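You operate a simulated robot arm through the tools that you are given. There is no shell and no other tool. Be economical: measure what you need, move in short steps, check, and stop when the job is done.

You run a simulated robot arm. Do the job below in one go: nothing can be reset, and whatever is moved stays where it is left.

JOB
Fill the tall blue cup to its upper line and the tall green cup to its upper line.
Fine: use the swing tap; open the tank valve first and close it at the end. Where these are worked on the way, their far stop is far enough and under half their travel is too little: tank valve.

The check looks at the end state, three seconds after you hand in, the way a careful person would. Anything else that was tipped, shoved, dropped, spilled or broken makes it a failure.

ROBOT AND FRAMES
A 7-joint arm with a two-finger parallel gripper, fixed in place. Base frame: the origin is at the foot of the arm, x ahead of it, y to its left, z up; the work surface is at about z = 860. Units: mm, degrees, N and s.
With the tool pointing down near the work surface it reaches from about 240 to 680 mm from the base axis. Its first joint turns from -66.0 to 66.0 degrees. Payload 2.4 kg.
The TCP is the grasp point between the finger pads, 30 mm short of the fingertips. In the tool frame z runs along the fingers and y along their closing line. Largest opening 94 mm; finger width 28, thickness 10; the body of the gripper, 50 by 96 mm, starts 55 mm behind the TCP.
Orientation is that of the tool frame in the base frame, as a unit quaternion [w, x, y, z]. With the fingers straight down and closing along the base's y, the tool's x points along the base's -x, its y along +y and its z along -z.

CONTROLS
- The arm moves only by the tool jog_arm. Its argument "targets" is a list of rows, each a list of 7 numbers: the shift along the tool's x, y, z in mm, then the turn, a rotation vector about the tool's x, y, z in rad, then the opening, from 0 (shut) to 1 (fully open). In form: [[tx, ty, tz, wx, wy, wz, hand], ...]. A call has 1 to 10 rows; each row shifts and turns the commanded pose from where the row before left it, along the tool's axes as they then stand. Each row takes 0.2 s and may step no farther than 50 mm and 8.6 degrees from the row before; otherwise, or with a gripper value out of range, the whole call is refused. Where a pose cannot be reached the arm comes as near as it can. A force on the tool above 90 N (or 10 N above the force at the start of the call, whichever is more), or a blocked arm, ends the call early, and 0.2 s more pass. The fingers move at their own pace (about 153 mm/s each) and stop on an object; they squeeze with about 32 N. The grip force told is the motor's: it shows also when the fingers shut on nothing. Time passes only in rows, and 0.2 s behind the last, so rows that do not move let the fingers close. The reply holds the time, the measured pose of the TCP, the force on the tool along the base axes, the opening and the grip force, in the units named above and with some noise, with the torque about the TCP (base axes, N m) and any sound that the robot's microphone picked up.
- Cameras (640 x 400 px; columns grow to the right, rows downward): "scene" is fixed at [53.3, 500, 1439]; the picture's right is [-0.47, -0.88, 0.00], its down [-0.56, 0.29, -0.78] and it looks along [0.69, -0.36, -0.63] (base axes); focal length 266 px, centre (320, 200). "wrist" rides on the gripper at [76, 14, -102] in the tool frame; the picture's right is [-0.18, 0.98, 0.00], its down [-0.75, -0.14, -0.64] and it looks along [-0.63, -0.12, 0.77] (tool axes); focal length 243 px, centre (320, 200). There is no depth. A picture from a camera that has moved, and an enlarged one, comes with that camera's place and axes in the base frame and with its lens.
- snapshot(camera): a new picture of that camera. The clock stands still meanwhile.
- inspect(camera, box): a new picture of the part [left, top, right, bottom] of that camera's present view, enlarged. The clock stands still meanwhile.
- job_done(): hands the job in; it is judged then, once.

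Work in short steps. Places have to be worked out from the pictures, the camera data and where the tool is seen: move nearer, look again, correct. Check each grasp and each placing, and mend what went wrong. You have 120 turns and 64 pictures in all, those below and enlarged ones among them. Open the gripper and draw the arm clear of the work before you hand the job in, unless the task says otherwise; then end with one line.

The tools are called after "Request:" as a command line: name --pt "numbers of a row" for each row, then --argument value for the rest, lists and objects as JSON in quotes. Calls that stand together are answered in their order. jog_arm: Moves the arm, as the interface text tells. Its arguments: {"type":"object","properties":{"targets":{"type":"array","items":{"type":"array","items":{"type":"number"}}}},"required":["targets"]} The other tools are called the same way: snapshot (camera) takes a picture; inspect (camera, box) takes an enlarged picture of a part of a camera's view; job_done () hands the job in.

At the start:

```text
t: 0.0
tool_pos: [387.6, 166.9, 1271.1]
ee_rot: [0.0, 0.0, 1.0, 0.0]
ft_force: [0.1, 0.2, 0.0]
ft_torque: [-0.03, 0.02, 0.03]
finger_gap: 93.9
finger_force: 0.0
```

scene: 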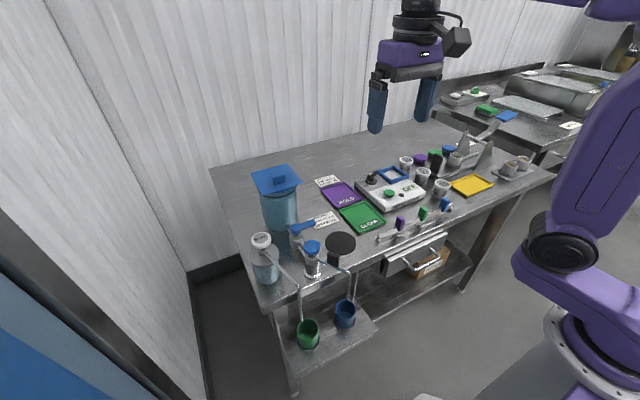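
wrist: 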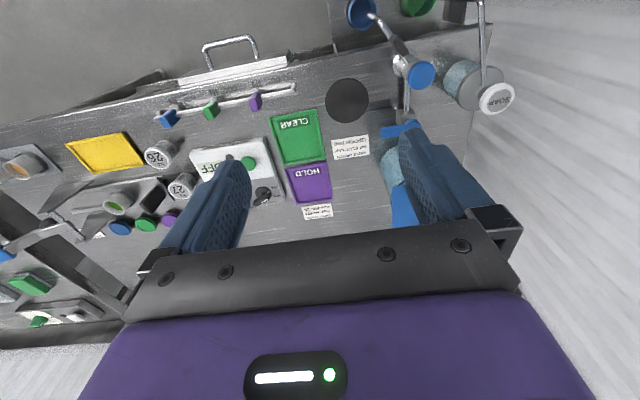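

I'll look closer at the tank, taps and cups, and at the labels.

Request:
inspect --camera "scene" --box '[230, 150, 390, 250]'

Request:
inspect --camera "scene" --box '[240, 220, 400, 380]'

Request:
inspect --camera "wrist" --box '[300, 0, 540, 230]'

```text
4.00 times, centred on (310, 200) of scene
camera zoom: at [53.3, 500.0, 1439.0], right [-0.47, -0.88, 0.0], down [-0.56, 0.29, -0.78], along [0.69, -0.36, -0.63], focal length 1064 px, centre (360, 200)
```

zoom: 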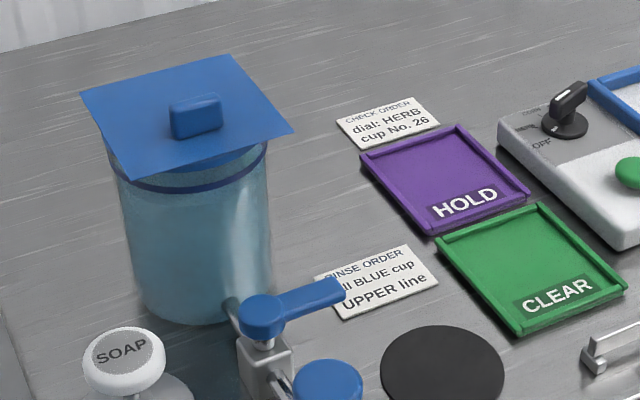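

```text
2.50 times, centred on (320, 300) of scene
camera zoom: at [53.3, 500.0, 1439.0], right [-0.47, -0.88, 0.0], down [-0.56, 0.29, -0.78], along [0.69, -0.36, -0.63], focal length 665 px, centre (320, -50)
```

zoom: 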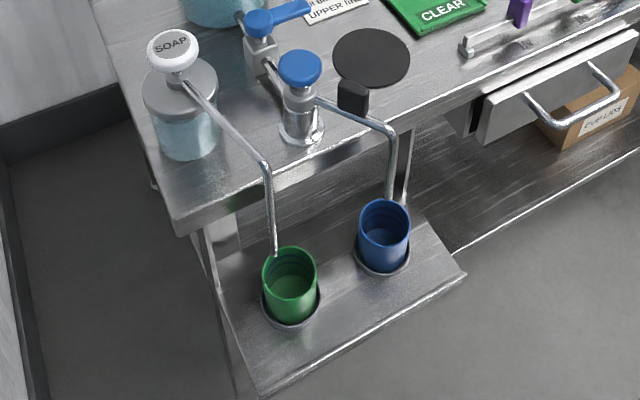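

```text
1.74 times, centred on (420, 115) of wrist
camera zoom: at [312.6, 181.3, 1374.9], right [0.18, 0.98, 0.0], down [0.75, -0.14, 0.64], along [0.63, -0.12, -0.77], focal length 422 px, centre (146, 348)
```

zoom: 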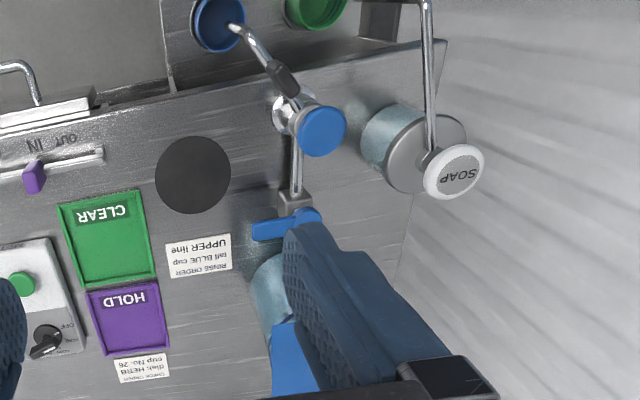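

The valve hub looks to be near (534,321,920), its lever pointing -y. The tap knob is near (430,325,961), with the cups on the lower shelf in front. I'll move the wrist camera over the tap and cups to see them better.

Request:
jog_arm --pt "45 45 0 0 0 0 0" --pt "45 45 0 0 0 0 0" --pt "0 0 0 0 0 0 0"

Request:
snapshot --camera "wrist"

```text
refused: row 1 steps farther than a row can; nothing moved
```

```text
58 pictures are left
camera wrist: at [312.6, 181.3, 1374.9], right [0.18, 0.98, 0.0], down [0.75, -0.14, 0.64], along [0.63, -0.12, -0.77], focal length 243 px, centre (320, 200)
```

wrist: 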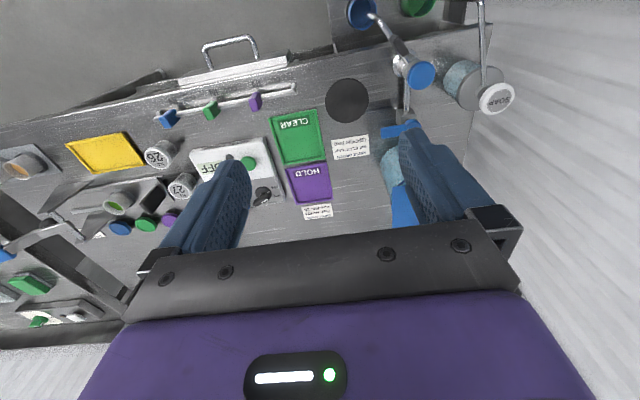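

The step was too long, so I'll make smaller steps with the fingers closing.

Request:
jog_arm --pt "30 30 0 0 0 0 0" --pt "30 30 0 0 0 0 0" --pt "30 30 0 0 0 0 0" --pt "0 30 0 0 0 0 0" --pt "0 0 0 0 0 0 0"

Request:
snapshot --camera "wrist"

```text
t: 1.2
tool_pos: [297.1, 288.8, 1270.3]
ee_rot: [0.0, 0.0, 1.0, 0.0]
ft_force: [0.5, 0.5, -1.4]
ft_torque: [0.01, -0.01, -0.01]
finger_gap: 0.0
finger_force: 31.6
```

```text
57 pictures are left
camera wrist: at [222.0, 302.7, 1373.7], right [0.18, 0.98, 0.0], down [0.75, -0.14, 0.64], along [0.63, -0.12, -0.77], focal length 243 px, centre (320, 200)
```

wrist: 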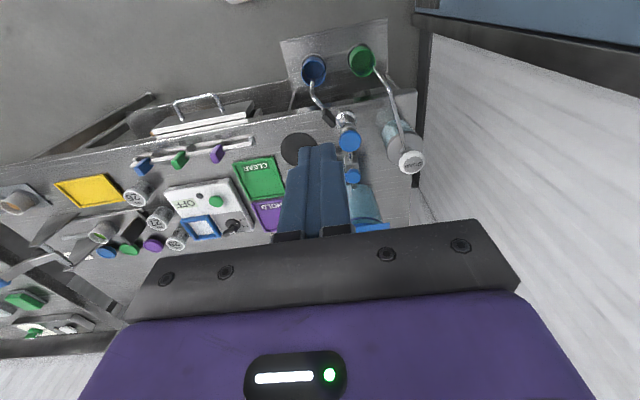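

Request:
inspect --camera "wrist" --box '[270, 20, 440, 130]'

Request:
inspect --camera "wrist" --box '[290, 90, 430, 240]'

Request:
inspect --camera "scene" --box '[290, 280, 370, 360]'

```text
3.64 times, centred on (355, 75) of wrist
camera zoom: at [222.0, 302.7, 1373.7], right [0.18, 0.98, 0.0], down [0.75, -0.14, 0.64], along [0.63, -0.12, -0.77], focal length 882 px, centre (193, 654)
```

zoom: 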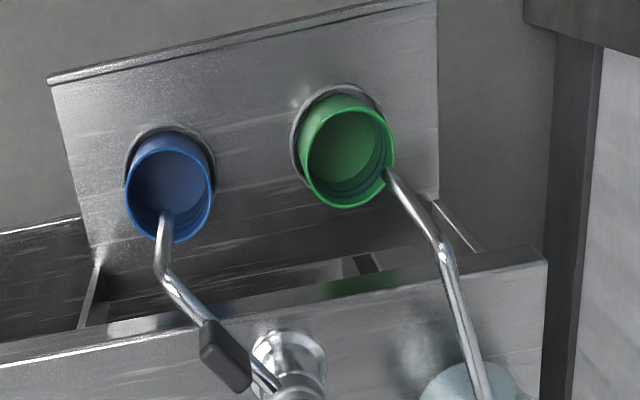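

```text
2.67 times, centred on (360, 165) of wrist
camera zoom: at [222.0, 302.7, 1373.7], right [0.18, 0.98, 0.0], down [0.75, -0.14, 0.64], along [0.63, -0.12, -0.77], focal length 647 px, centre (213, 293)
```

zoom: 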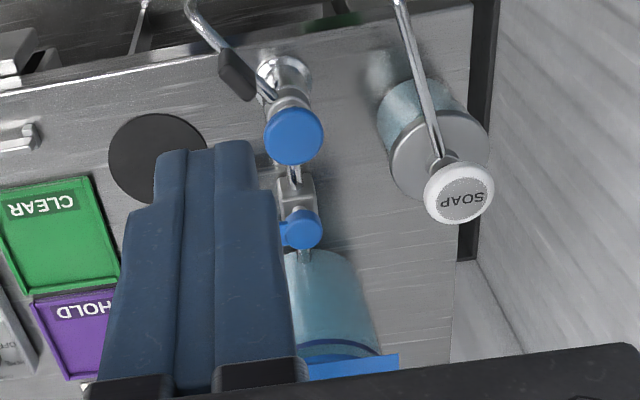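

```text
5.00 times, centred on (330, 320) of scene
camera zoom: at [53.3, 500.0, 1439.0], right [-0.47, -0.88, 0.0], down [-0.56, 0.29, -0.78], along [0.69, -0.36, -0.63], focal length 1330 px, centre (270, -400)
```

zoom: 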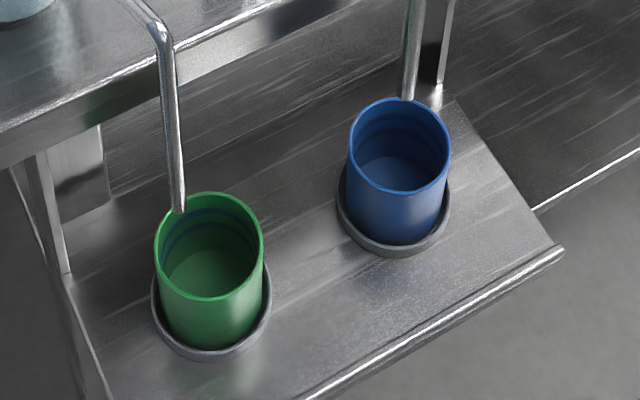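

Triangulated positions:

| Item | Position (mm) |
|---|---|
| Blue cup rim | (357, 260, 741) |
| Green cup rim | (355, 376, 741) |
| Tap outlet, over blue | (356, 259, 791) |
| Spout's black grip | (395, 286, 931) |
| Tap axis | (430, 321) |

Next I'll move closer for a good look at the valve lever and the tap.

Request:
jog_arm --pt "-26 -16 34 0 0 0 0" --pt "-26 -16 34 0 0 0 0" --pt "-26 -16 34 0 0 0 0" --pt "-26 -16 34 0 0 0 0" --pt "-26 -16 34 0 0 0 0"

Request:
snapshot --camera "wrist"

Request:
inspect --camera "scene" --box '[270, 210, 350, 290]'

```text
t: 2.4
tool_pos: [426.8, 208.2, 1098.3]
ee_rot: [0.0, 0.0, 1.0, 0.001]
ft_force: [1.2, 0.8, -0.2]
ft_torque: [-0.01, -0.01, 0.0]
finger_gap: 0.1
finger_force: 32.0
```

```text
53 pictures are left
camera wrist: at [352.4, 222.9, 1202.5], right [0.18, 0.98, 0.0], down [0.75, -0.14, 0.64], along [0.63, -0.12, -0.77], focal length 243 px, centre (320, 200)
```

wrist: 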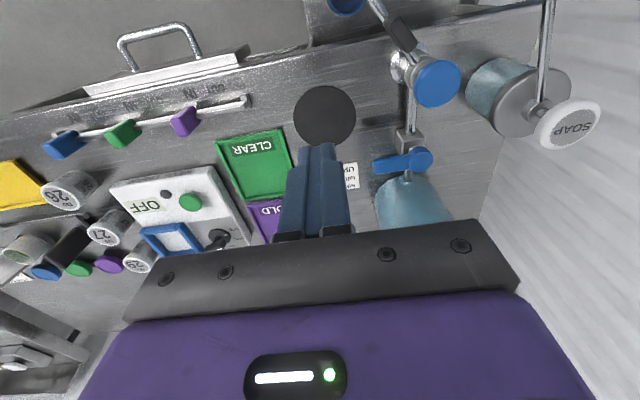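

```text
5.00 times, centred on (310, 250) of scene
camera zoom: at [53.3, 500.0, 1439.0], right [-0.47, -0.88, 0.0], down [-0.56, 0.29, -0.78], along [0.69, -0.36, -0.63], focal length 1330 px, centre (370, -50)
```

zoom: 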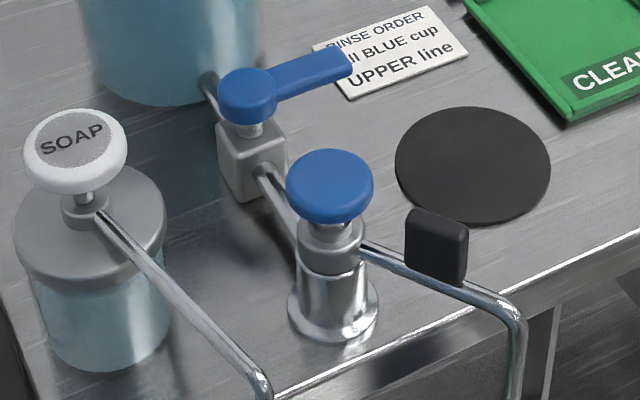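

Request:
inspect --camera "wrist" --box '[330, 0, 490, 230]'

```text
1.74 times, centred on (410, 115) of wrist
camera zoom: at [352.4, 222.9, 1202.5], right [0.18, 0.98, 0.0], down [0.75, -0.14, 0.64], along [0.63, -0.12, -0.77], focal length 422 px, centre (164, 348)
```

zoom: 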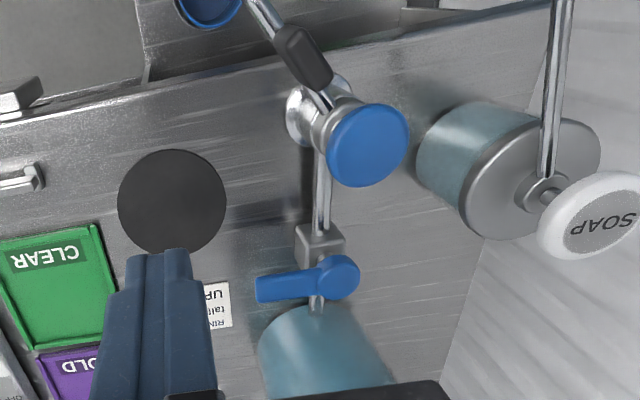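

The lever runs from its hub at (536,322,924) to its tip at (538,263). I'll go above the gap between the lever and the tank with closed fingers, then descend behind the lever.

Request:
jog_arm --pt "-30 14 0 0 0 0 0" --pt "-30 14 0 0 0 0 0" --pt "-30 14 0 0 0 0 0" --pt "-30 14 0 0 0 0 0" --pt "-21 11 40 0 0 0 0" --pt "0 0 38 0 0 0 0"

Request:
snapshot --camera "wrist"

Request:
inspect --camera "scene" --box '[240, 130, 400, 260]'

```text
t: 3.8
tool_pos: [569.5, 275.5, 1024.9]
ee_rot: [0.0, -0.001, 1.0, 0.0]
ft_force: [-0.3, 0.6, -0.4]
ft_torque: [0.02, 0.01, -0.03]
finger_gap: 0.1
finger_force: 32.1
```

```text
50 pictures are left
camera wrist: at [494.4, 288.6, 1128.1], right [0.18, 0.98, 0.0], down [0.75, -0.14, 0.64], along [0.63, -0.12, -0.77], focal length 243 px, centre (320, 200)
```

wrist: 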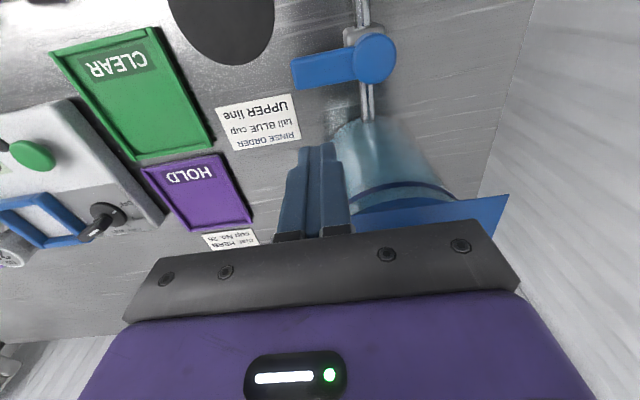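

```text
3.08 times, centred on (320, 195) of scene
camera zoom: at [53.3, 500.0, 1439.0], right [-0.47, -0.88, 0.0], down [-0.56, 0.29, -0.78], along [0.69, -0.36, -0.63], focal length 818 px, centre (320, 215)
```

zoom: 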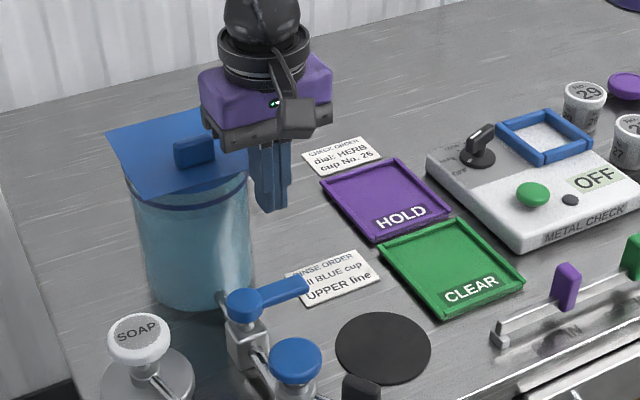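

Lid front edge is about x=608, so the hand body (to x≈595) clears it. I'll descend to TCP z≈936.

Request:
jog_arm --pt "2 0 30 0 0 0 0" --pt "0 0 30 0 0 0 0" --pt "0 0 28 0 0 0 0" --pt "0 0 0 0 0 0 0"

Request:
snapshot --camera "wrist"

```text
t: 4.6
tool_pos: [573.1, 277.5, 955.1]
ee_rot: [0.016, 0.0, 1.0, 0.008]
ft_force: [-3.9, -0.6, 27.6]
ft_torque: [0.44, -1.34, -0.03]
finger_gap: 0.2
finger_force: 32.5
stopped in row 4: the force on the tool passed its limit at 109 N (the readings are from after the stop); the commanded pose is now the measured one
```

```text
48 pictures are left
camera wrist: at [494.2, 291.2, 1057.6], right [0.18, 0.98, 0.02], down [0.73, -0.15, 0.66], along [0.66, -0.11, -0.75], focal length 243 px, centre (320, 200)
```

wrist: 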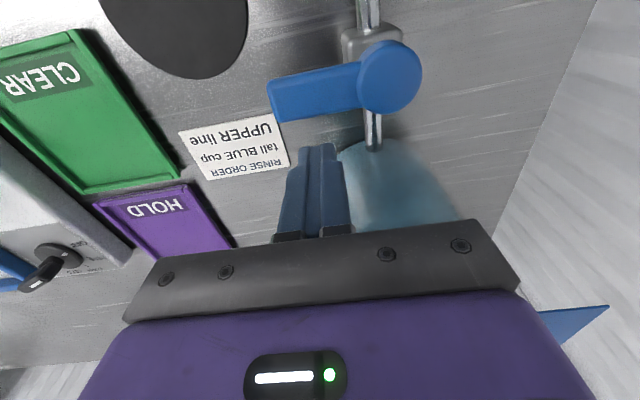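

Stopped by contact: torque puts the contact about 48 mm in +x of the TCP, so the hand touched the lid edge. I'll lift back straight up and check the lid.

Request:
jog_arm --pt "0 0 -15 0 0 0 0" --pt "0 0 -35 0 0 0 0" --pt "0 0 -35 0 0 0 0"

Request:
inspect --camera "scene" --box '[240, 130, 400, 260]'

```text
t: 5.4
tool_pos: [567.7, 274.4, 1035.8]
ee_rot: [0.009, 0.0, 1.0, 0.004]
ft_force: [0.5, 0.3, -0.6]
ft_torque: [0.03, 0.0, -0.01]
finger_gap: 0.0
finger_force: 32.5
```

```text
3.08 times, centred on (320, 195) of scene
camera zoom: at [53.3, 500.0, 1439.0], right [-0.47, -0.88, 0.0], down [-0.56, 0.29, -0.78], along [0.69, -0.36, -0.63], focal length 818 px, centre (320, 215)
```

zoom: 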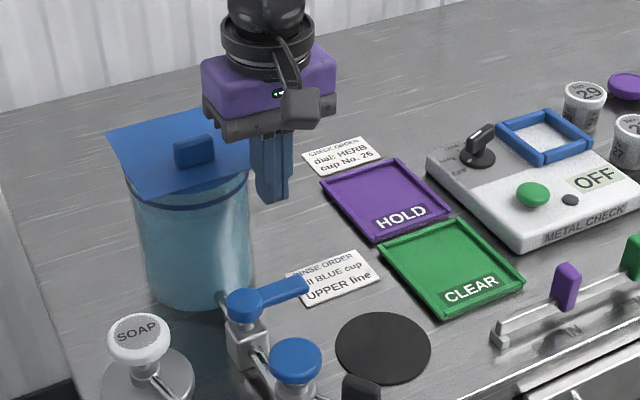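

Lid is unmoved. I'll tilt the hand 17° back (top toward the robot) so its body stays clear of the lid, and descend slightly nearer the lever.

Request:
jog_arm --pt "6 0 0 0 -0.095 0 0" --pt "0 0 0 0 -0.095 0 0" --pt "0 0 0 0 -0.095 0 0" --pt "8.9 0 28.7 0 0 0 0" --pt "7.4 0 23.9 0 0 0 0" --pt "0 0 0 0 0 0 0"

Request:
inspect --camera "scene" --box '[240, 130, 400, 260]'

```text
t: 6.8
tool_pos: [563.1, 276.6, 980.0]
ee_rot: [0.151, 0.0, 0.989, 0.005]
ft_force: [-0.6, -0.7, -0.3]
ft_torque: [0.05, 0.0, -0.05]
finger_gap: 0.2
finger_force: 32.0
```

```text
3.08 times, centred on (320, 195) of scene
camera zoom: at [53.3, 500.0, 1439.0], right [-0.47, -0.88, 0.0], down [-0.56, 0.29, -0.78], along [0.69, -0.36, -0.63], focal length 818 px, centre (320, 215)
```

zoom: 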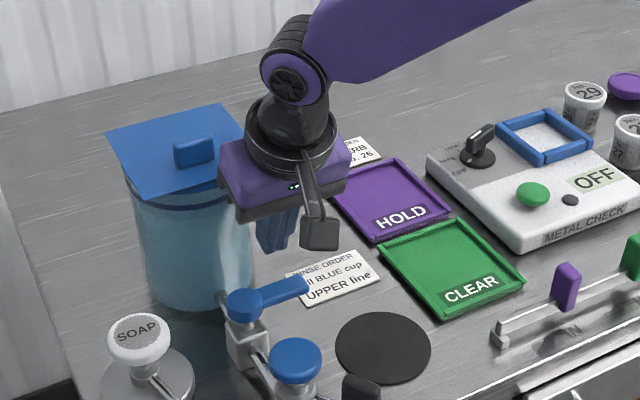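

The fit is tight but clear so far. I'll descend the last 44 mm.

Request:
jog_arm --pt "4.5 0 14.3 0 0 0 0" --pt "4.5 0 14.3 0 0 0 0" --pt "4.5 0 14.3 0 0 0 0" --pt "0 0 0 0 0 0 0"

Request:
snapshot --camera "wrist"

```text
t: 7.8
tool_pos: [563.6, 277.7, 936.5]
ee_rot: [0.151, 0.001, 0.988, 0.005]
ft_force: [0.0, -0.2, -0.8]
ft_torque: [0.0, 0.0, -0.01]
finger_gap: 0.1
finger_force: 32.1
```

```text
45 pictures are left
camera wrist: at [460.9, 291.5, 1012.4], right [0.18, 0.98, 0.06], down [0.53, -0.15, 0.84], along [0.83, -0.11, -0.54], focal length 243 px, centre (320, 200)
```

wrist: 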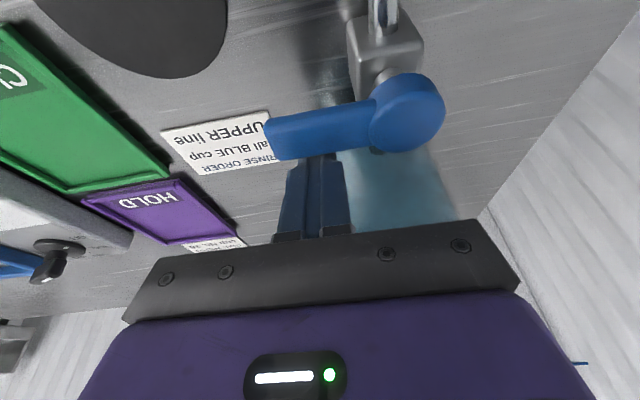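

Fingers are behind the lever. I'll push it toward -x while straightening the tool.

Request:
jog_arm --pt "11.5 0 -3.5 0 0.1 0 0" --pt "11.8 0 -2.4 0 0.1 0 0" --pt "11.9 0 -1.2 0 0.1 0 0" --pt "8 3 0 0 0 0 0" --pt "0 0 0 0 0 0 0"

Request:
snapshot --camera "wrist"

```text
t: 9.0
tool_pos: [517.8, 279.2, 935.5]
ee_rot: [0.0, 0.0, 1.0, 0.004]
ft_force: [1.1, -1.3, 0.8]
ft_torque: [-0.01, 0.02, 0.01]
finger_gap: 0.0
finger_force: 31.9
```

```text
44 pictures are left
camera wrist: at [441.9, 293.0, 1039.5], right [0.18, 0.98, 0.01], down [0.75, -0.15, 0.64], along [0.63, -0.11, -0.77], focal length 243 px, centre (320, 200)
```

wrist: 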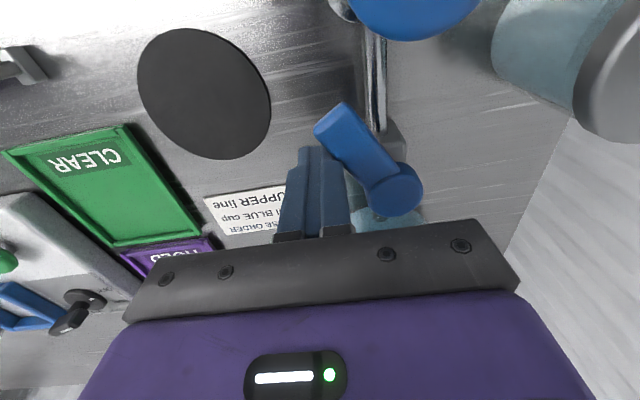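

The lever has turned well past 45°. I'll continue along the arc to about 90°.

Request:
jog_arm --pt "10 7 0 0 0 0 0" --pt "9 9 0 0 0 0 0" --pt "7 10 0 0 0 0 0" --pt "0 0 0 0 0 0 0"

Request:
snapshot --camera "wrist"

```text
t: 10.0
tool_pos: [496.2, 300.4, 936.4]
ee_rot: [0.003, 0.003, 1.0, 0.004]
ft_force: [17.7, -23.2, -0.1]
ft_torque: [-0.35, -0.27, 0.15]
finger_gap: 0.2
finger_force: 31.9
```

```text
43 pictures are left
camera wrist: at [419.7, 314.1, 1039.8], right [0.19, 0.98, 0.01], down [0.75, -0.15, 0.65], along [0.64, -0.12, -0.76], focal length 243 px, centre (320, 200)
```

wrist: 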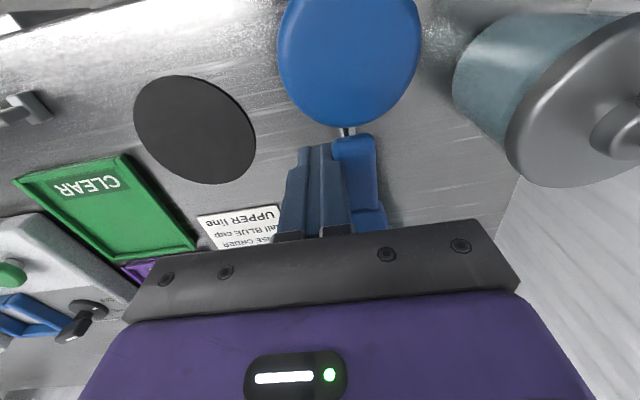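

The lever lies along the pipe and the force (~29 N) shows it's at its stop, so the valve is open. I'll back off, rise, and check that no water is flowing yet.

Request:
jog_arm --pt "-6 -15 0 0 0 0 0" --pt "0 -15 -10 0 0 0 0" --pt "0 0 -40 0 0 0 0" --pt "0 0 -40 0 0 0 0" --pt "0 0 -20 0 0 0 0"

Request:
inspect --camera "scene" --box '[260, 210, 380, 360]'

Request:
snapshot --camera "wrist"

```text
t: 11.2
tool_pos: [498.4, 276.2, 1046.2]
ee_rot: [0.002, 0.0, 1.0, 0.005]
ft_force: [0.1, 1.2, 0.6]
ft_torque: [0.01, 0.0, -0.01]
finger_gap: 0.0
finger_force: 32.4
```

```text
2.67 times, centred on (320, 285) of scene
camera zoom: at [53.3, 500.0, 1439.0], right [-0.47, -0.88, 0.0], down [-0.56, 0.29, -0.78], along [0.69, -0.36, -0.63], focal length 709 px, centre (320, -27)
```

zoom: 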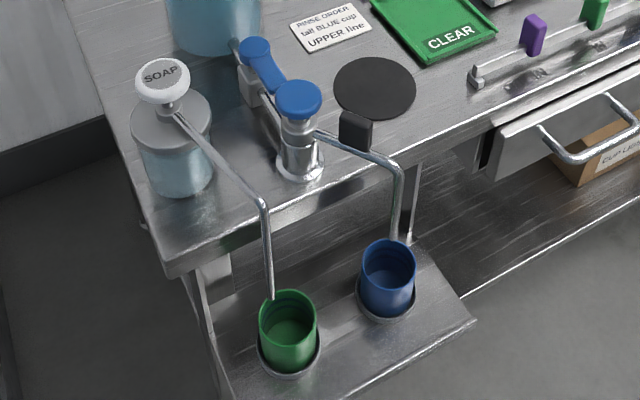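

```text
41 pictures are left
camera wrist: at [422.5, 289.0, 1149.6], right [0.18, 0.98, 0.01], down [0.75, -0.15, 0.64], along [0.63, -0.11, -0.77], focal length 243 px, centre (320, 200)
```

wrist: 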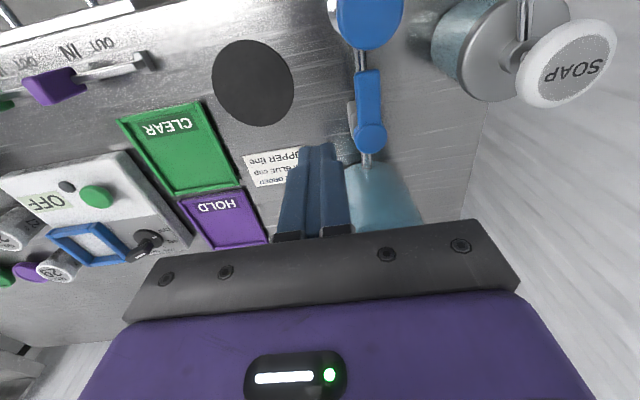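

The valve is open, nothing flows and the spout is over blue. The knob top is at about (436,320,953); I'll move the closed fingertips over it.

Request:
jog_arm --pt "32 22 0 0 0 0 0" --pt "31 22 18 0 0 0 0" --pt "0 0 18 0 0 0 0" --pt "0 0 0 0 0 0 0"

Request:
snapshot --camera "wrist"

Request:
inspect --camera "scene" --box '[260, 210, 380, 360]'

```text
t: 12.2
tool_pos: [436.2, 319.7, 1009.1]
ee_rot: [0.001, -0.001, 1.0, 0.005]
ft_force: [0.3, -0.3, 0.2]
ft_torque: [0.01, 0.0, -0.01]
finger_gap: 0.1
finger_force: 32.1
```

```text
40 pictures are left
camera wrist: at [359.8, 333.1, 1113.5], right [0.18, 0.98, 0.01], down [0.75, -0.15, 0.64], along [0.63, -0.11, -0.77], focal length 243 px, centre (320, 200)
```

wrist: 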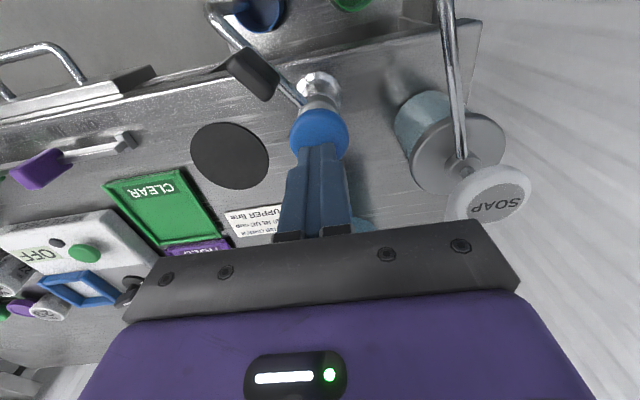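

```text
2.67 times, centred on (320, 285) of scene
camera zoom: at [53.3, 500.0, 1439.0], right [-0.47, -0.88, 0.0], down [-0.56, 0.29, -0.78], along [0.69, -0.36, -0.63], focal length 709 px, centre (320, -27)
```

zoom: 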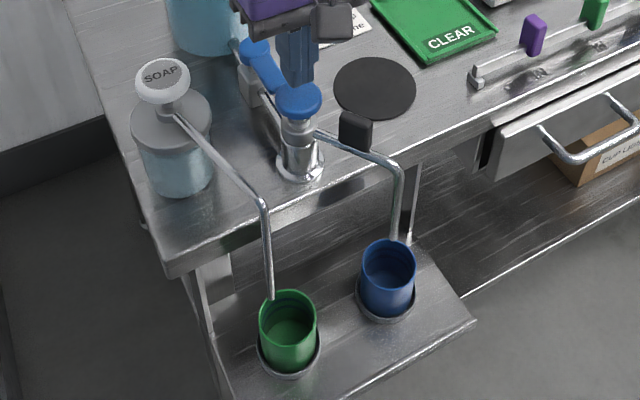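

Alignment is good and both cups stay visible to the scene camera. I'll descend slowly onto the knob.

Request:
jog_arm --pt "1 0 15 0 0 0 0" --pt "0 0 6 0 0 0 0" --pt "0 0 4 0 0 0 0" --pt "0 0 0 0 0 0 0"

```text
t: 13.2
tool_pos: [434.4, 319.3, 985.8]
ee_rot: [0.003, 0.0, 1.0, 0.005]
ft_force: [1.2, -1.7, 2.5]
ft_torque: [-0.07, 0.0, 0.01]
finger_gap: 0.0
finger_force: 32.3
```

There's light contact at z≈986. I'll press a few mm more, stopping if anything sounds.

Request:
jog_arm --pt "0 0 3 0 0 0 0" --pt "0 0 3 0 0 0 0"

Request:
inspect --camera "scene" --box '[280, 230, 370, 350]'

```text
t: 13.8
tool_pos: [434.9, 320.9, 980.6]
ee_rot: [0.002, 0.0, 1.0, 0.006]
ft_force: [-2.9, -3.5, 20.6]
ft_torque: [-0.15, 0.34, 0.04]
finger_gap: 0.0
finger_force: 31.7
```

```text
3.33 times, centred on (325, 290) of scene
camera zoom: at [52.9, 499.7, 1439.2], right [-0.47, -0.88, 0.0], down [-0.56, 0.29, -0.78], along [0.69, -0.36, -0.63], focal length 887 px, centre (303, -100)
```

zoom: 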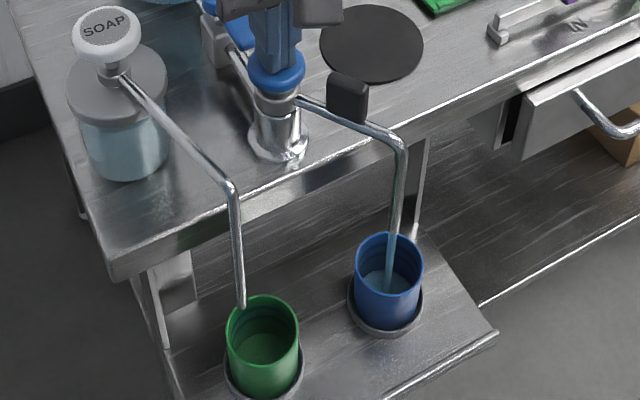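

Pressing makes water flow into blue. I'll release now to see whether it self-closes and how much went in.

Request:
jog_arm --pt "0 0 -12 0 0 0 0"

Request:
inspect --camera "scene" --box '[300, 280, 370, 350]'

```text
t: 14.2
tool_pos: [433.9, 319.2, 989.5]
ee_rot: [0.002, 0.0, 1.0, 0.004]
ft_force: [-0.1, 0.4, 1.8]
ft_torque: [0.0, -0.01, 0.01]
finger_gap: 0.3
finger_force: 32.3
```

```text
5.71 times, centred on (335, 315) of scene
camera zoom: at [53.3, 500.0, 1439.0], right [-0.47, -0.88, 0.0], down [-0.56, 0.29, -0.78], along [0.69, -0.36, -0.63], focal length 1520 px, centre (234, -457)
```

zoom: 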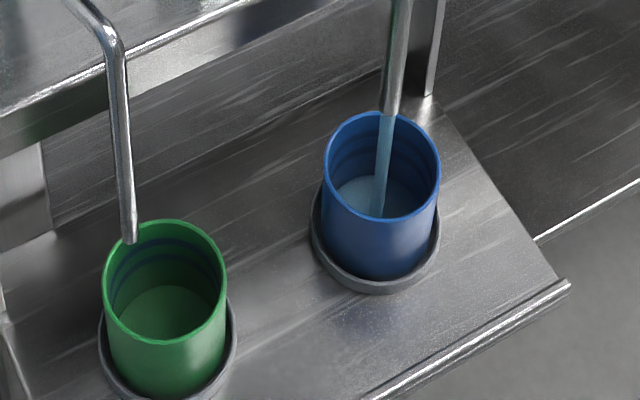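

Still flowing just after release; I'll wait 0.4 s and look whether it closes by itself.

Request:
jog_arm --pt "0 0 0 0 0 0 0"

Request:
inspect --camera "scene" --box '[300, 280, 370, 350]'

```text
t: 14.6
tool_pos: [432.9, 320.6, 990.9]
ee_rot: [0.002, -0.001, 1.0, 0.004]
ft_force: [-1.3, -0.2, 0.0]
ft_torque: [0.0, 0.02, 0.0]
finger_gap: 0.0
finger_force: 32.2
```

```text
5.71 times, centred on (335, 315) of scene
camera zoom: at [53.3, 500.0, 1439.1], right [-0.47, -0.88, 0.0], down [-0.56, 0.29, -0.78], along [0.69, -0.36, -0.63], focal length 1520 px, centre (234, -457)
```

zoom: 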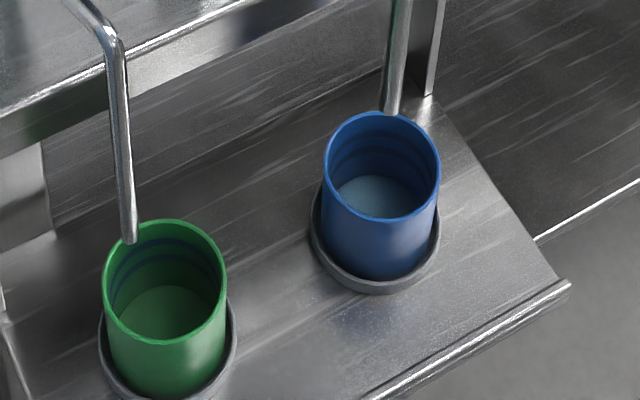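

It self-closes on release. Now a longer press of about 1.6 s to gauge the fill rate.

Request:
jog_arm --pt "0 0 11 0 0 0 0" --pt "0 0 1 0 0 0 0" --pt "0 0 0 0 0 0 0" --pt "0 0 0 0 0 0 0" --pt "0 0 0 0 0 0 0" --pt "0 0 0 0 0 0 0" --pt "0 0 0 0 0 0 0" --pt "0 0 0 0 0 0 0" --pt "0 0 -12 0 0 0 0" --pt "0 0 0 0 0 0 0"

Request:
inspect --camera "scene" --box '[300, 280, 370, 350]'

```text
t: 16.8
tool_pos: [434.9, 319.3, 991.2]
ee_rot: [0.002, 0.001, 1.0, 0.004]
ft_force: [0.4, 0.3, 0.3]
ft_torque: [-0.01, 0.01, 0.03]
finger_gap: 0.0
finger_force: 32.1
```

```text
5.71 times, centred on (335, 315) of scene
camera zoom: at [53.3, 500.0, 1439.0], right [-0.47, -0.88, 0.0], down [-0.56, 0.29, -0.78], along [0.69, -0.36, -0.63], focal length 1520 px, centre (234, -457)
```

zoom: 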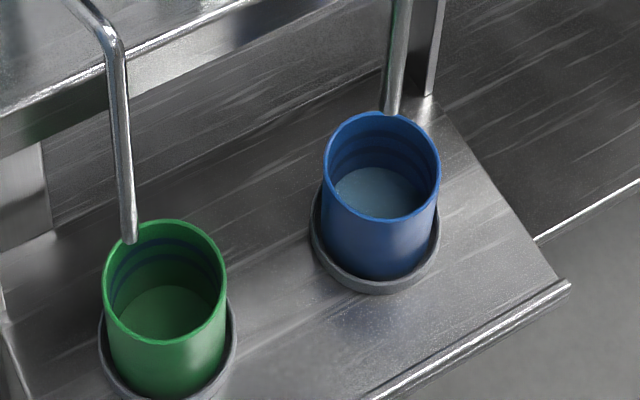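

Request:
inspect --camera "scene" --box '[332, 296, 358, 322]'

Request:
inspect --camera "scene" --box '[308, 315, 334, 341]'

```text
15.38 times, centred on (345, 309) of scene
camera zoom: at [53.3, 500.0, 1439.0], right [-0.47, -0.88, 0.0], down [-0.56, 0.29, -0.78], along [0.69, -0.36, -0.63], focal length 4092 px, centre (-65, -1477)
```

zoom: 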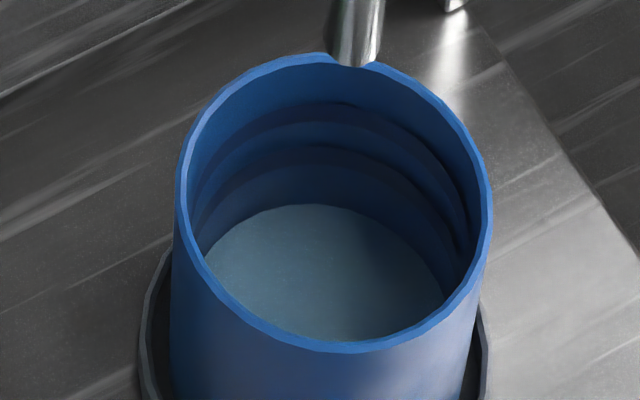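

```text
15.38 times, centred on (321, 328) of scene
camera zoom: at [53.3, 500.0, 1439.0], right [-0.47, -0.88, 0.0], down [-0.56, 0.29, -0.78], along [0.69, -0.36, -0.63], focal length 4092 px, centre (305, -1769)
```

zoom: 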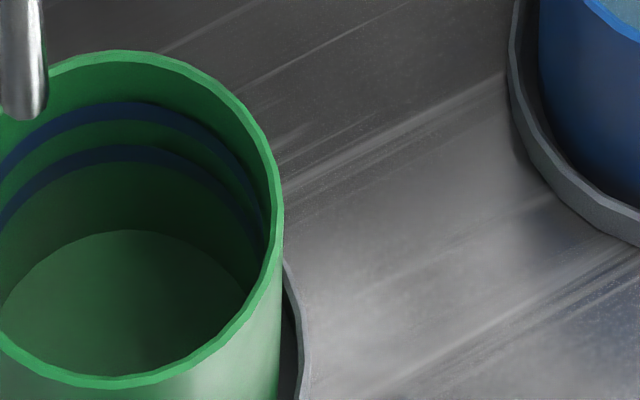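

Far-wall marks in the enlarged view: the upper line is at row ~110, the lower line at ~152 and the water at ~205, rising about 15 px/s. That needs roughly 6 s more, so I'll press for about 4 s first.

Request:
jog_arm --pt "0 0 11 0 0 0 0" --pt "0 0 1 0 0 0 0" --pt "0 0 0 0 0 0 0" --pt "0 0 0 0 0 0 0" --pt "0 0 0 0 0 0 0" --pt "0 0 0 0 0 0 0" --pt "0 0 0 0 0 0 0" --pt "0 0 0 0 0 0 0" --pt "0 0 0 0 0 0 0" --pt "0 0 0 0 0 0 0"

Request:
jog_arm --pt "0 0 0 0 0 0 0" --pt "0 0 0 0 0 0 0" --pt "0 0 0 0 0 0 0" --pt "0 0 0 0 0 0 0" --pt "0 0 0 0 0 0 0" --pt "0 0 0 0 0 0 0" --pt "0 0 0 0 0 0 0" --pt "0 0 -12 0 0 0 0" --pt "0 0 0 0 0 0 0"

Request:
inspect --camera "scene" --box '[332, 296, 358, 322]'

```text
t: 19.0
tool_pos: [436.4, 320.4, 980.2]
ee_rot: [0.003, 0.0, 1.0, 0.005]
ft_force: [3.6, -8.9, 23.6]
ft_torque: [-0.28, 0.09, 0.09]
finger_gap: 0.0
finger_force: 32.1
```

```text
t: 21.0
tool_pos: [432.8, 321.6, 990.2]
ee_rot: [0.001, -0.001, 1.0, 0.004]
ft_force: [-1.6, 0.9, 1.0]
ft_torque: [-0.02, 0.01, -0.01]
finger_gap: 0.0
finger_force: 32.1
```

```text
15.38 times, centred on (345, 309) of scene
camera zoom: at [53.2, 500.0, 1439.0], right [-0.47, -0.88, 0.0], down [-0.56, 0.29, -0.78], along [0.69, -0.36, -0.63], focal length 4092 px, centre (-65, -1477)
```

zoom: 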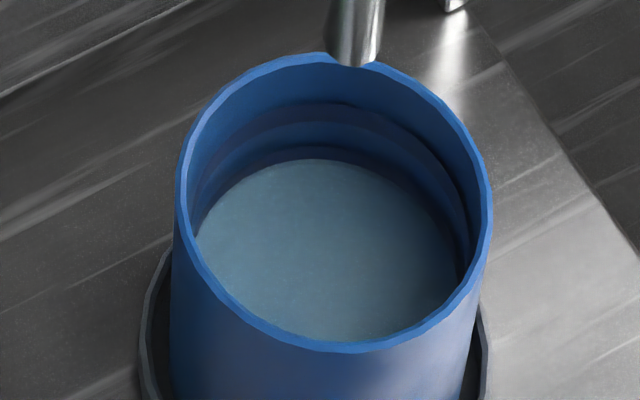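

The water is now at row 158, the lower line, a rate of ~12.4 px/s. The upper line's middle is at ~112, so I'll press about 3.2 s and then trim.

Request:
jog_arm --pt "0 0 11 0 0 0 0" --pt "0 0 1 0 0 0 0" --pt "0 0 0 0 0 0 0" --pt "0 0 0 0 0 0 0" --pt "0 0 0 0 0 0 0" --pt "0 0 0 0 0 0 0" --pt "0 0 0 0 0 0 0" --pt "0 0 0 0 0 0 0" --pt "0 0 0 0 0 0 0" --pt "0 0 0 0 0 0 0"

Request:
jog_arm --pt "0 0 0 0 0 0 0" --pt "0 0 0 0 0 0 0" --pt "0 0 0 0 0 0 0" --pt "0 0 -12 0 0 0 0" --pt "0 0 0 0 0 0 0"

Request:
inspect --camera "scene" --box '[332, 296, 358, 322]'

```text
t: 23.2
tool_pos: [434.1, 321.6, 979.6]
ee_rot: [0.002, 0.0, 1.0, 0.005]
ft_force: [-6.9, 2.8, 17.7]
ft_torque: [0.09, 0.34, 0.0]
finger_gap: 0.0
finger_force: 31.9
```

```text
t: 24.4
tool_pos: [434.8, 319.9, 991.9]
ee_rot: [0.002, 0.003, 1.0, 0.003]
ft_force: [0.0, -0.4, 1.2]
ft_torque: [-0.02, -0.01, 0.0]
finger_gap: 0.0
finger_force: 32.1
```

```text
15.38 times, centred on (345, 309) of scene
camera zoom: at [53.3, 500.0, 1439.1], right [-0.47, -0.88, 0.0], down [-0.56, 0.29, -0.78], along [0.69, -0.36, -0.63], focal length 4092 px, centre (-65, -1477)
```

zoom: 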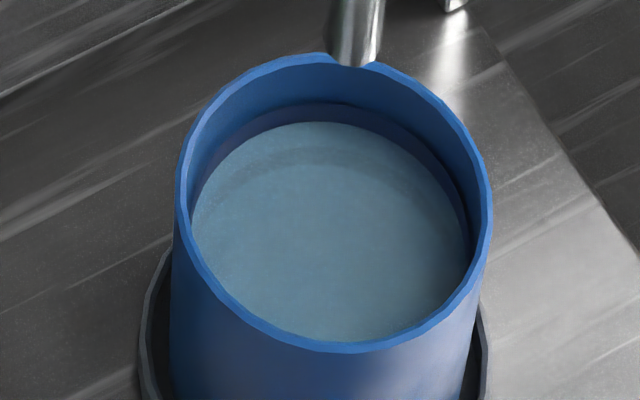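

Water is at the lower edge of the upper band (row 122; mid 112). I'll do a short press of ~0.8 s.

Request:
jog_arm --pt "0 0 11 0 0 0 0" --pt "0 0 1 0 0 0 0" --pt "0 0 0 0 0 0 0" --pt "0 0 0 0 0 0 0" --pt "0 0 -12 0 0 0 0" --pt "0 0 0 0 0 0 0"

Request:
inspect --camera "scene" --box '[332, 296, 358, 322]'

```text
t: 25.8
tool_pos: [433.3, 320.9, 991.7]
ee_rot: [0.002, 0.0, 1.0, 0.005]
ft_force: [-0.6, -0.2, 0.8]
ft_torque: [0.06, 0.02, 0.03]
finger_gap: 0.0
finger_force: 32.2
```

```text
15.38 times, centred on (345, 309) of scene
camera zoom: at [53.3, 500.0, 1439.0], right [-0.47, -0.88, 0.0], down [-0.56, 0.29, -0.78], along [0.69, -0.36, -0.63], focal length 4092 px, centre (-65, -1477)
```

zoom: 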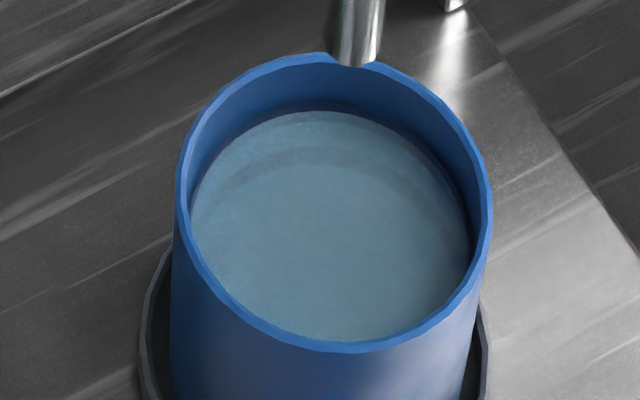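

Blue is at the middle of its upper line. Now I'll swing the spout: raise, move to the -y side of the black grip, and descend beside it.

Request:
jog_arm --pt "0 0 -15 0 0 0 0" --pt "6 -32 0 0 0 0 0" --pt "6 -30 0 0 0 0 0" --pt "0 0 25 0 0 0 0" --pt "0 0 25 0 0 0 0" --pt "0 0 0 0 0 0 0"

Request:
snapshot --camera "wrist"

Request:
inspect --camera "scene" --box '[270, 220, 380, 350]'

```text
t: 27.2
tool_pos: [424.8, 257.1, 955.0]
ee_rot: [0.002, -0.001, 1.0, 0.004]
ft_force: [-0.1, 0.1, 0.4]
ft_torque: [0.04, 0.02, 0.0]
finger_gap: 0.1
finger_force: 31.7
```

```text
29 pictures are left
camera wrist: at [348.2, 270.7, 1058.3], right [0.18, 0.98, 0.01], down [0.75, -0.15, 0.64], along [0.63, -0.11, -0.77], focal length 243 px, centre (320, 200)
```

wrist: 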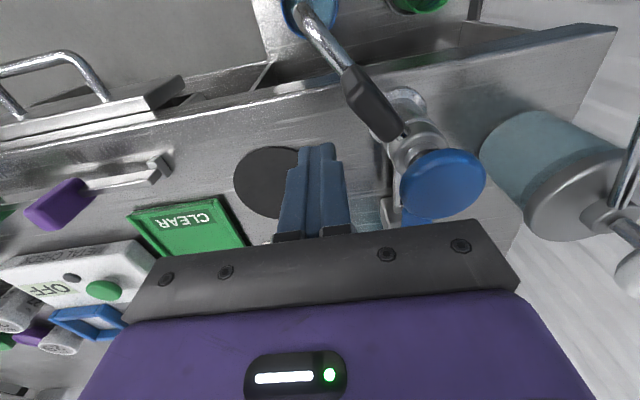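

```text
3.08 times, centred on (325, 285) of scene
camera zoom: at [53.3, 500.0, 1439.0], right [-0.47, -0.88, 0.0], down [-0.56, 0.29, -0.78], along [0.69, -0.36, -0.63], focal length 818 px, centre (305, -62)
```

zoom: 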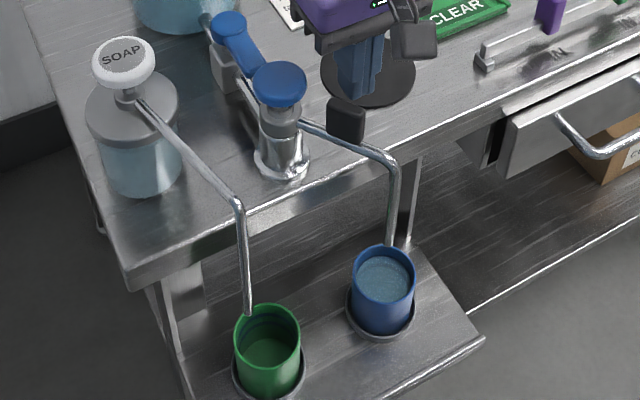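

The grip is confirmed at about (396,290). I'll push it along its arc toward +y, first half.

Request:
jog_arm --pt "14 8 0 0 0 0 0" --pt "9 8 0 0 0 0 0" --pt "9 11 0 0 0 0 0" --pt "8 16 0 0 0 0 0" --pt "0 0 0 0 0 0 0"

Request:
inspect --camera "scene" --box '[270, 220, 380, 350]'

```text
t: 28.4
tool_pos: [383.3, 301.4, 954.0]
ee_rot: [0.003, 0.0, 1.0, 0.004]
ft_force: [0.0, -1.4, 0.3]
ft_torque: [-0.01, 0.03, 0.03]
finger_gap: 0.1
finger_force: 31.9
```

```text
3.08 times, centred on (325, 285) of scene
camera zoom: at [53.3, 500.0, 1439.1], right [-0.47, -0.88, 0.0], down [-0.56, 0.29, -0.78], along [0.69, -0.36, -0.63], focal length 818 px, centre (305, -62)
```

zoom: 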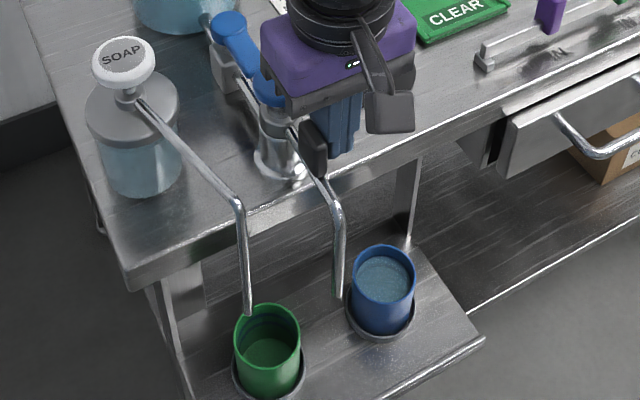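

The spout is swinging, about halfway. Continue toward green.

Request:
jog_arm --pt "2 8 0 0 0 0 0" --pt "1 8 0 0 0 0 0" --pt "0 7 0 0 0 0 0" --pt "0 0 0 0 0 0 0"

Request:
inspect --camera "scene" --box '[270, 240, 380, 350]'

Request:
snapshot --camera "wrist"

```text
t: 29.4
tool_pos: [380.4, 325.0, 955.6]
ee_rot: [0.002, 0.0, 1.0, 0.006]
ft_force: [0.3, -0.6, 0.6]
ft_torque: [0.0, 0.0, 0.04]
finger_gap: 0.3
finger_force: 31.9
```

```text
3.64 times, centred on (325, 295) of scene
camera zoom: at [53.3, 500.0, 1439.0], right [-0.47, -0.88, 0.0], down [-0.56, 0.29, -0.78], along [0.69, -0.36, -0.63], focal length 967 px, centre (302, -146)
```

zoom: 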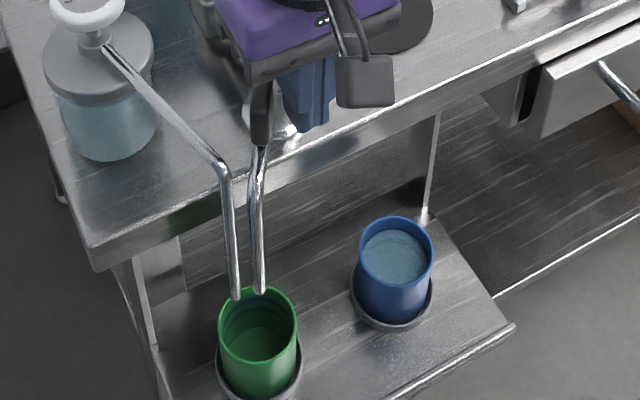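

```text
25 pictures are left
camera wrist: at [304.9, 337.3, 1058.8], right [0.18, 0.98, 0.01], down [0.75, -0.15, 0.64], along [0.63, -0.11, -0.77], focal length 243 px, centre (320, 200)
```

wrist: 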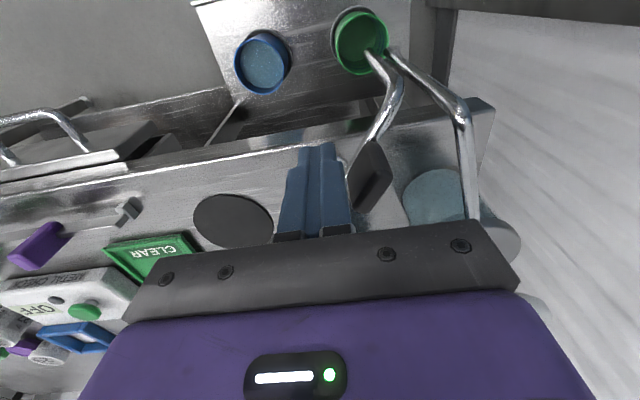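

The outlet is centred over green (~(356,375)). I'll back off, rise and return above the knob.

Request:
jog_arm --pt "0 -10 0 0 0 0 0" --pt "0 0 -30 0 0 0 0" --pt "0 0 -20 0 0 0 0" --pt "-27 3 0 0 0 0 0" --pt "-27 2 0 0 0 0 0" --pt "0 0 14 0 0 0 0" --pt "0 0 0 0 0 0 0"

Request:
inspect --camera "scene" --box '[270, 220, 380, 350]'

```text
t: 31.0
tool_pos: [434.4, 320.3, 991.0]
ee_rot: [0.002, 0.0, 1.0, 0.005]
ft_force: [0.5, 0.3, -0.2]
ft_torque: [-0.02, -0.03, 0.03]
finger_gap: 0.0
finger_force: 31.9
```

```text
3.08 times, centred on (325, 285) of scene
camera zoom: at [53.3, 500.0, 1439.1], right [-0.47, -0.88, 0.0], down [-0.56, 0.29, -0.78], along [0.69, -0.36, -0.63], focal length 818 px, centre (305, -62)
```

zoom: 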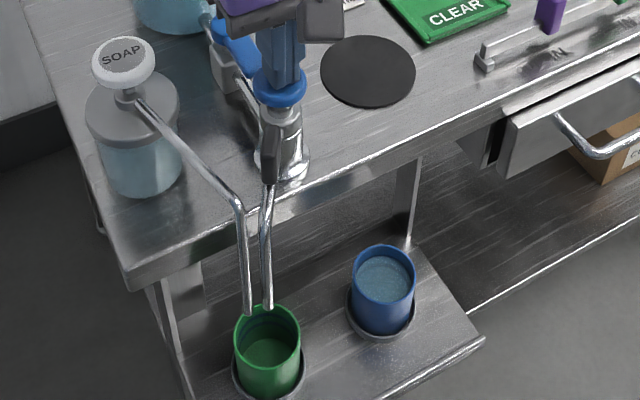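

I'll start filling green and check after ~2 s that the stream lands in the cup.

Request:
jog_arm --pt "0 0 11 0 0 0 0" --pt "0 0 1 0 0 0 0" --pt "0 0 0 0 0 0 0"

Request:
inspect --camera "scene" --box '[295, 290, 355, 350]'

```text
t: 31.8
tool_pos: [434.8, 319.6, 980.3]
ee_rot: [0.002, 0.0, 1.0, 0.005]
ft_force: [-8.4, -3.2, 23.5]
ft_torque: [-0.1, 0.42, 0.01]
finger_gap: 0.1
finger_force: 31.6
```

```text
6.67 times, centred on (325, 320) of scene
camera zoom: at [52.7, 499.7, 1439.2], right [-0.47, -0.88, 0.0], down [-0.56, 0.29, -0.78], along [0.69, -0.36, -0.63], focal length 1773 px, centre (287, -600)
```

zoom: 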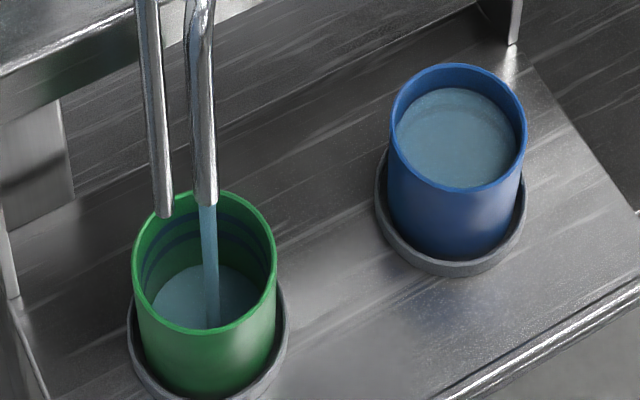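

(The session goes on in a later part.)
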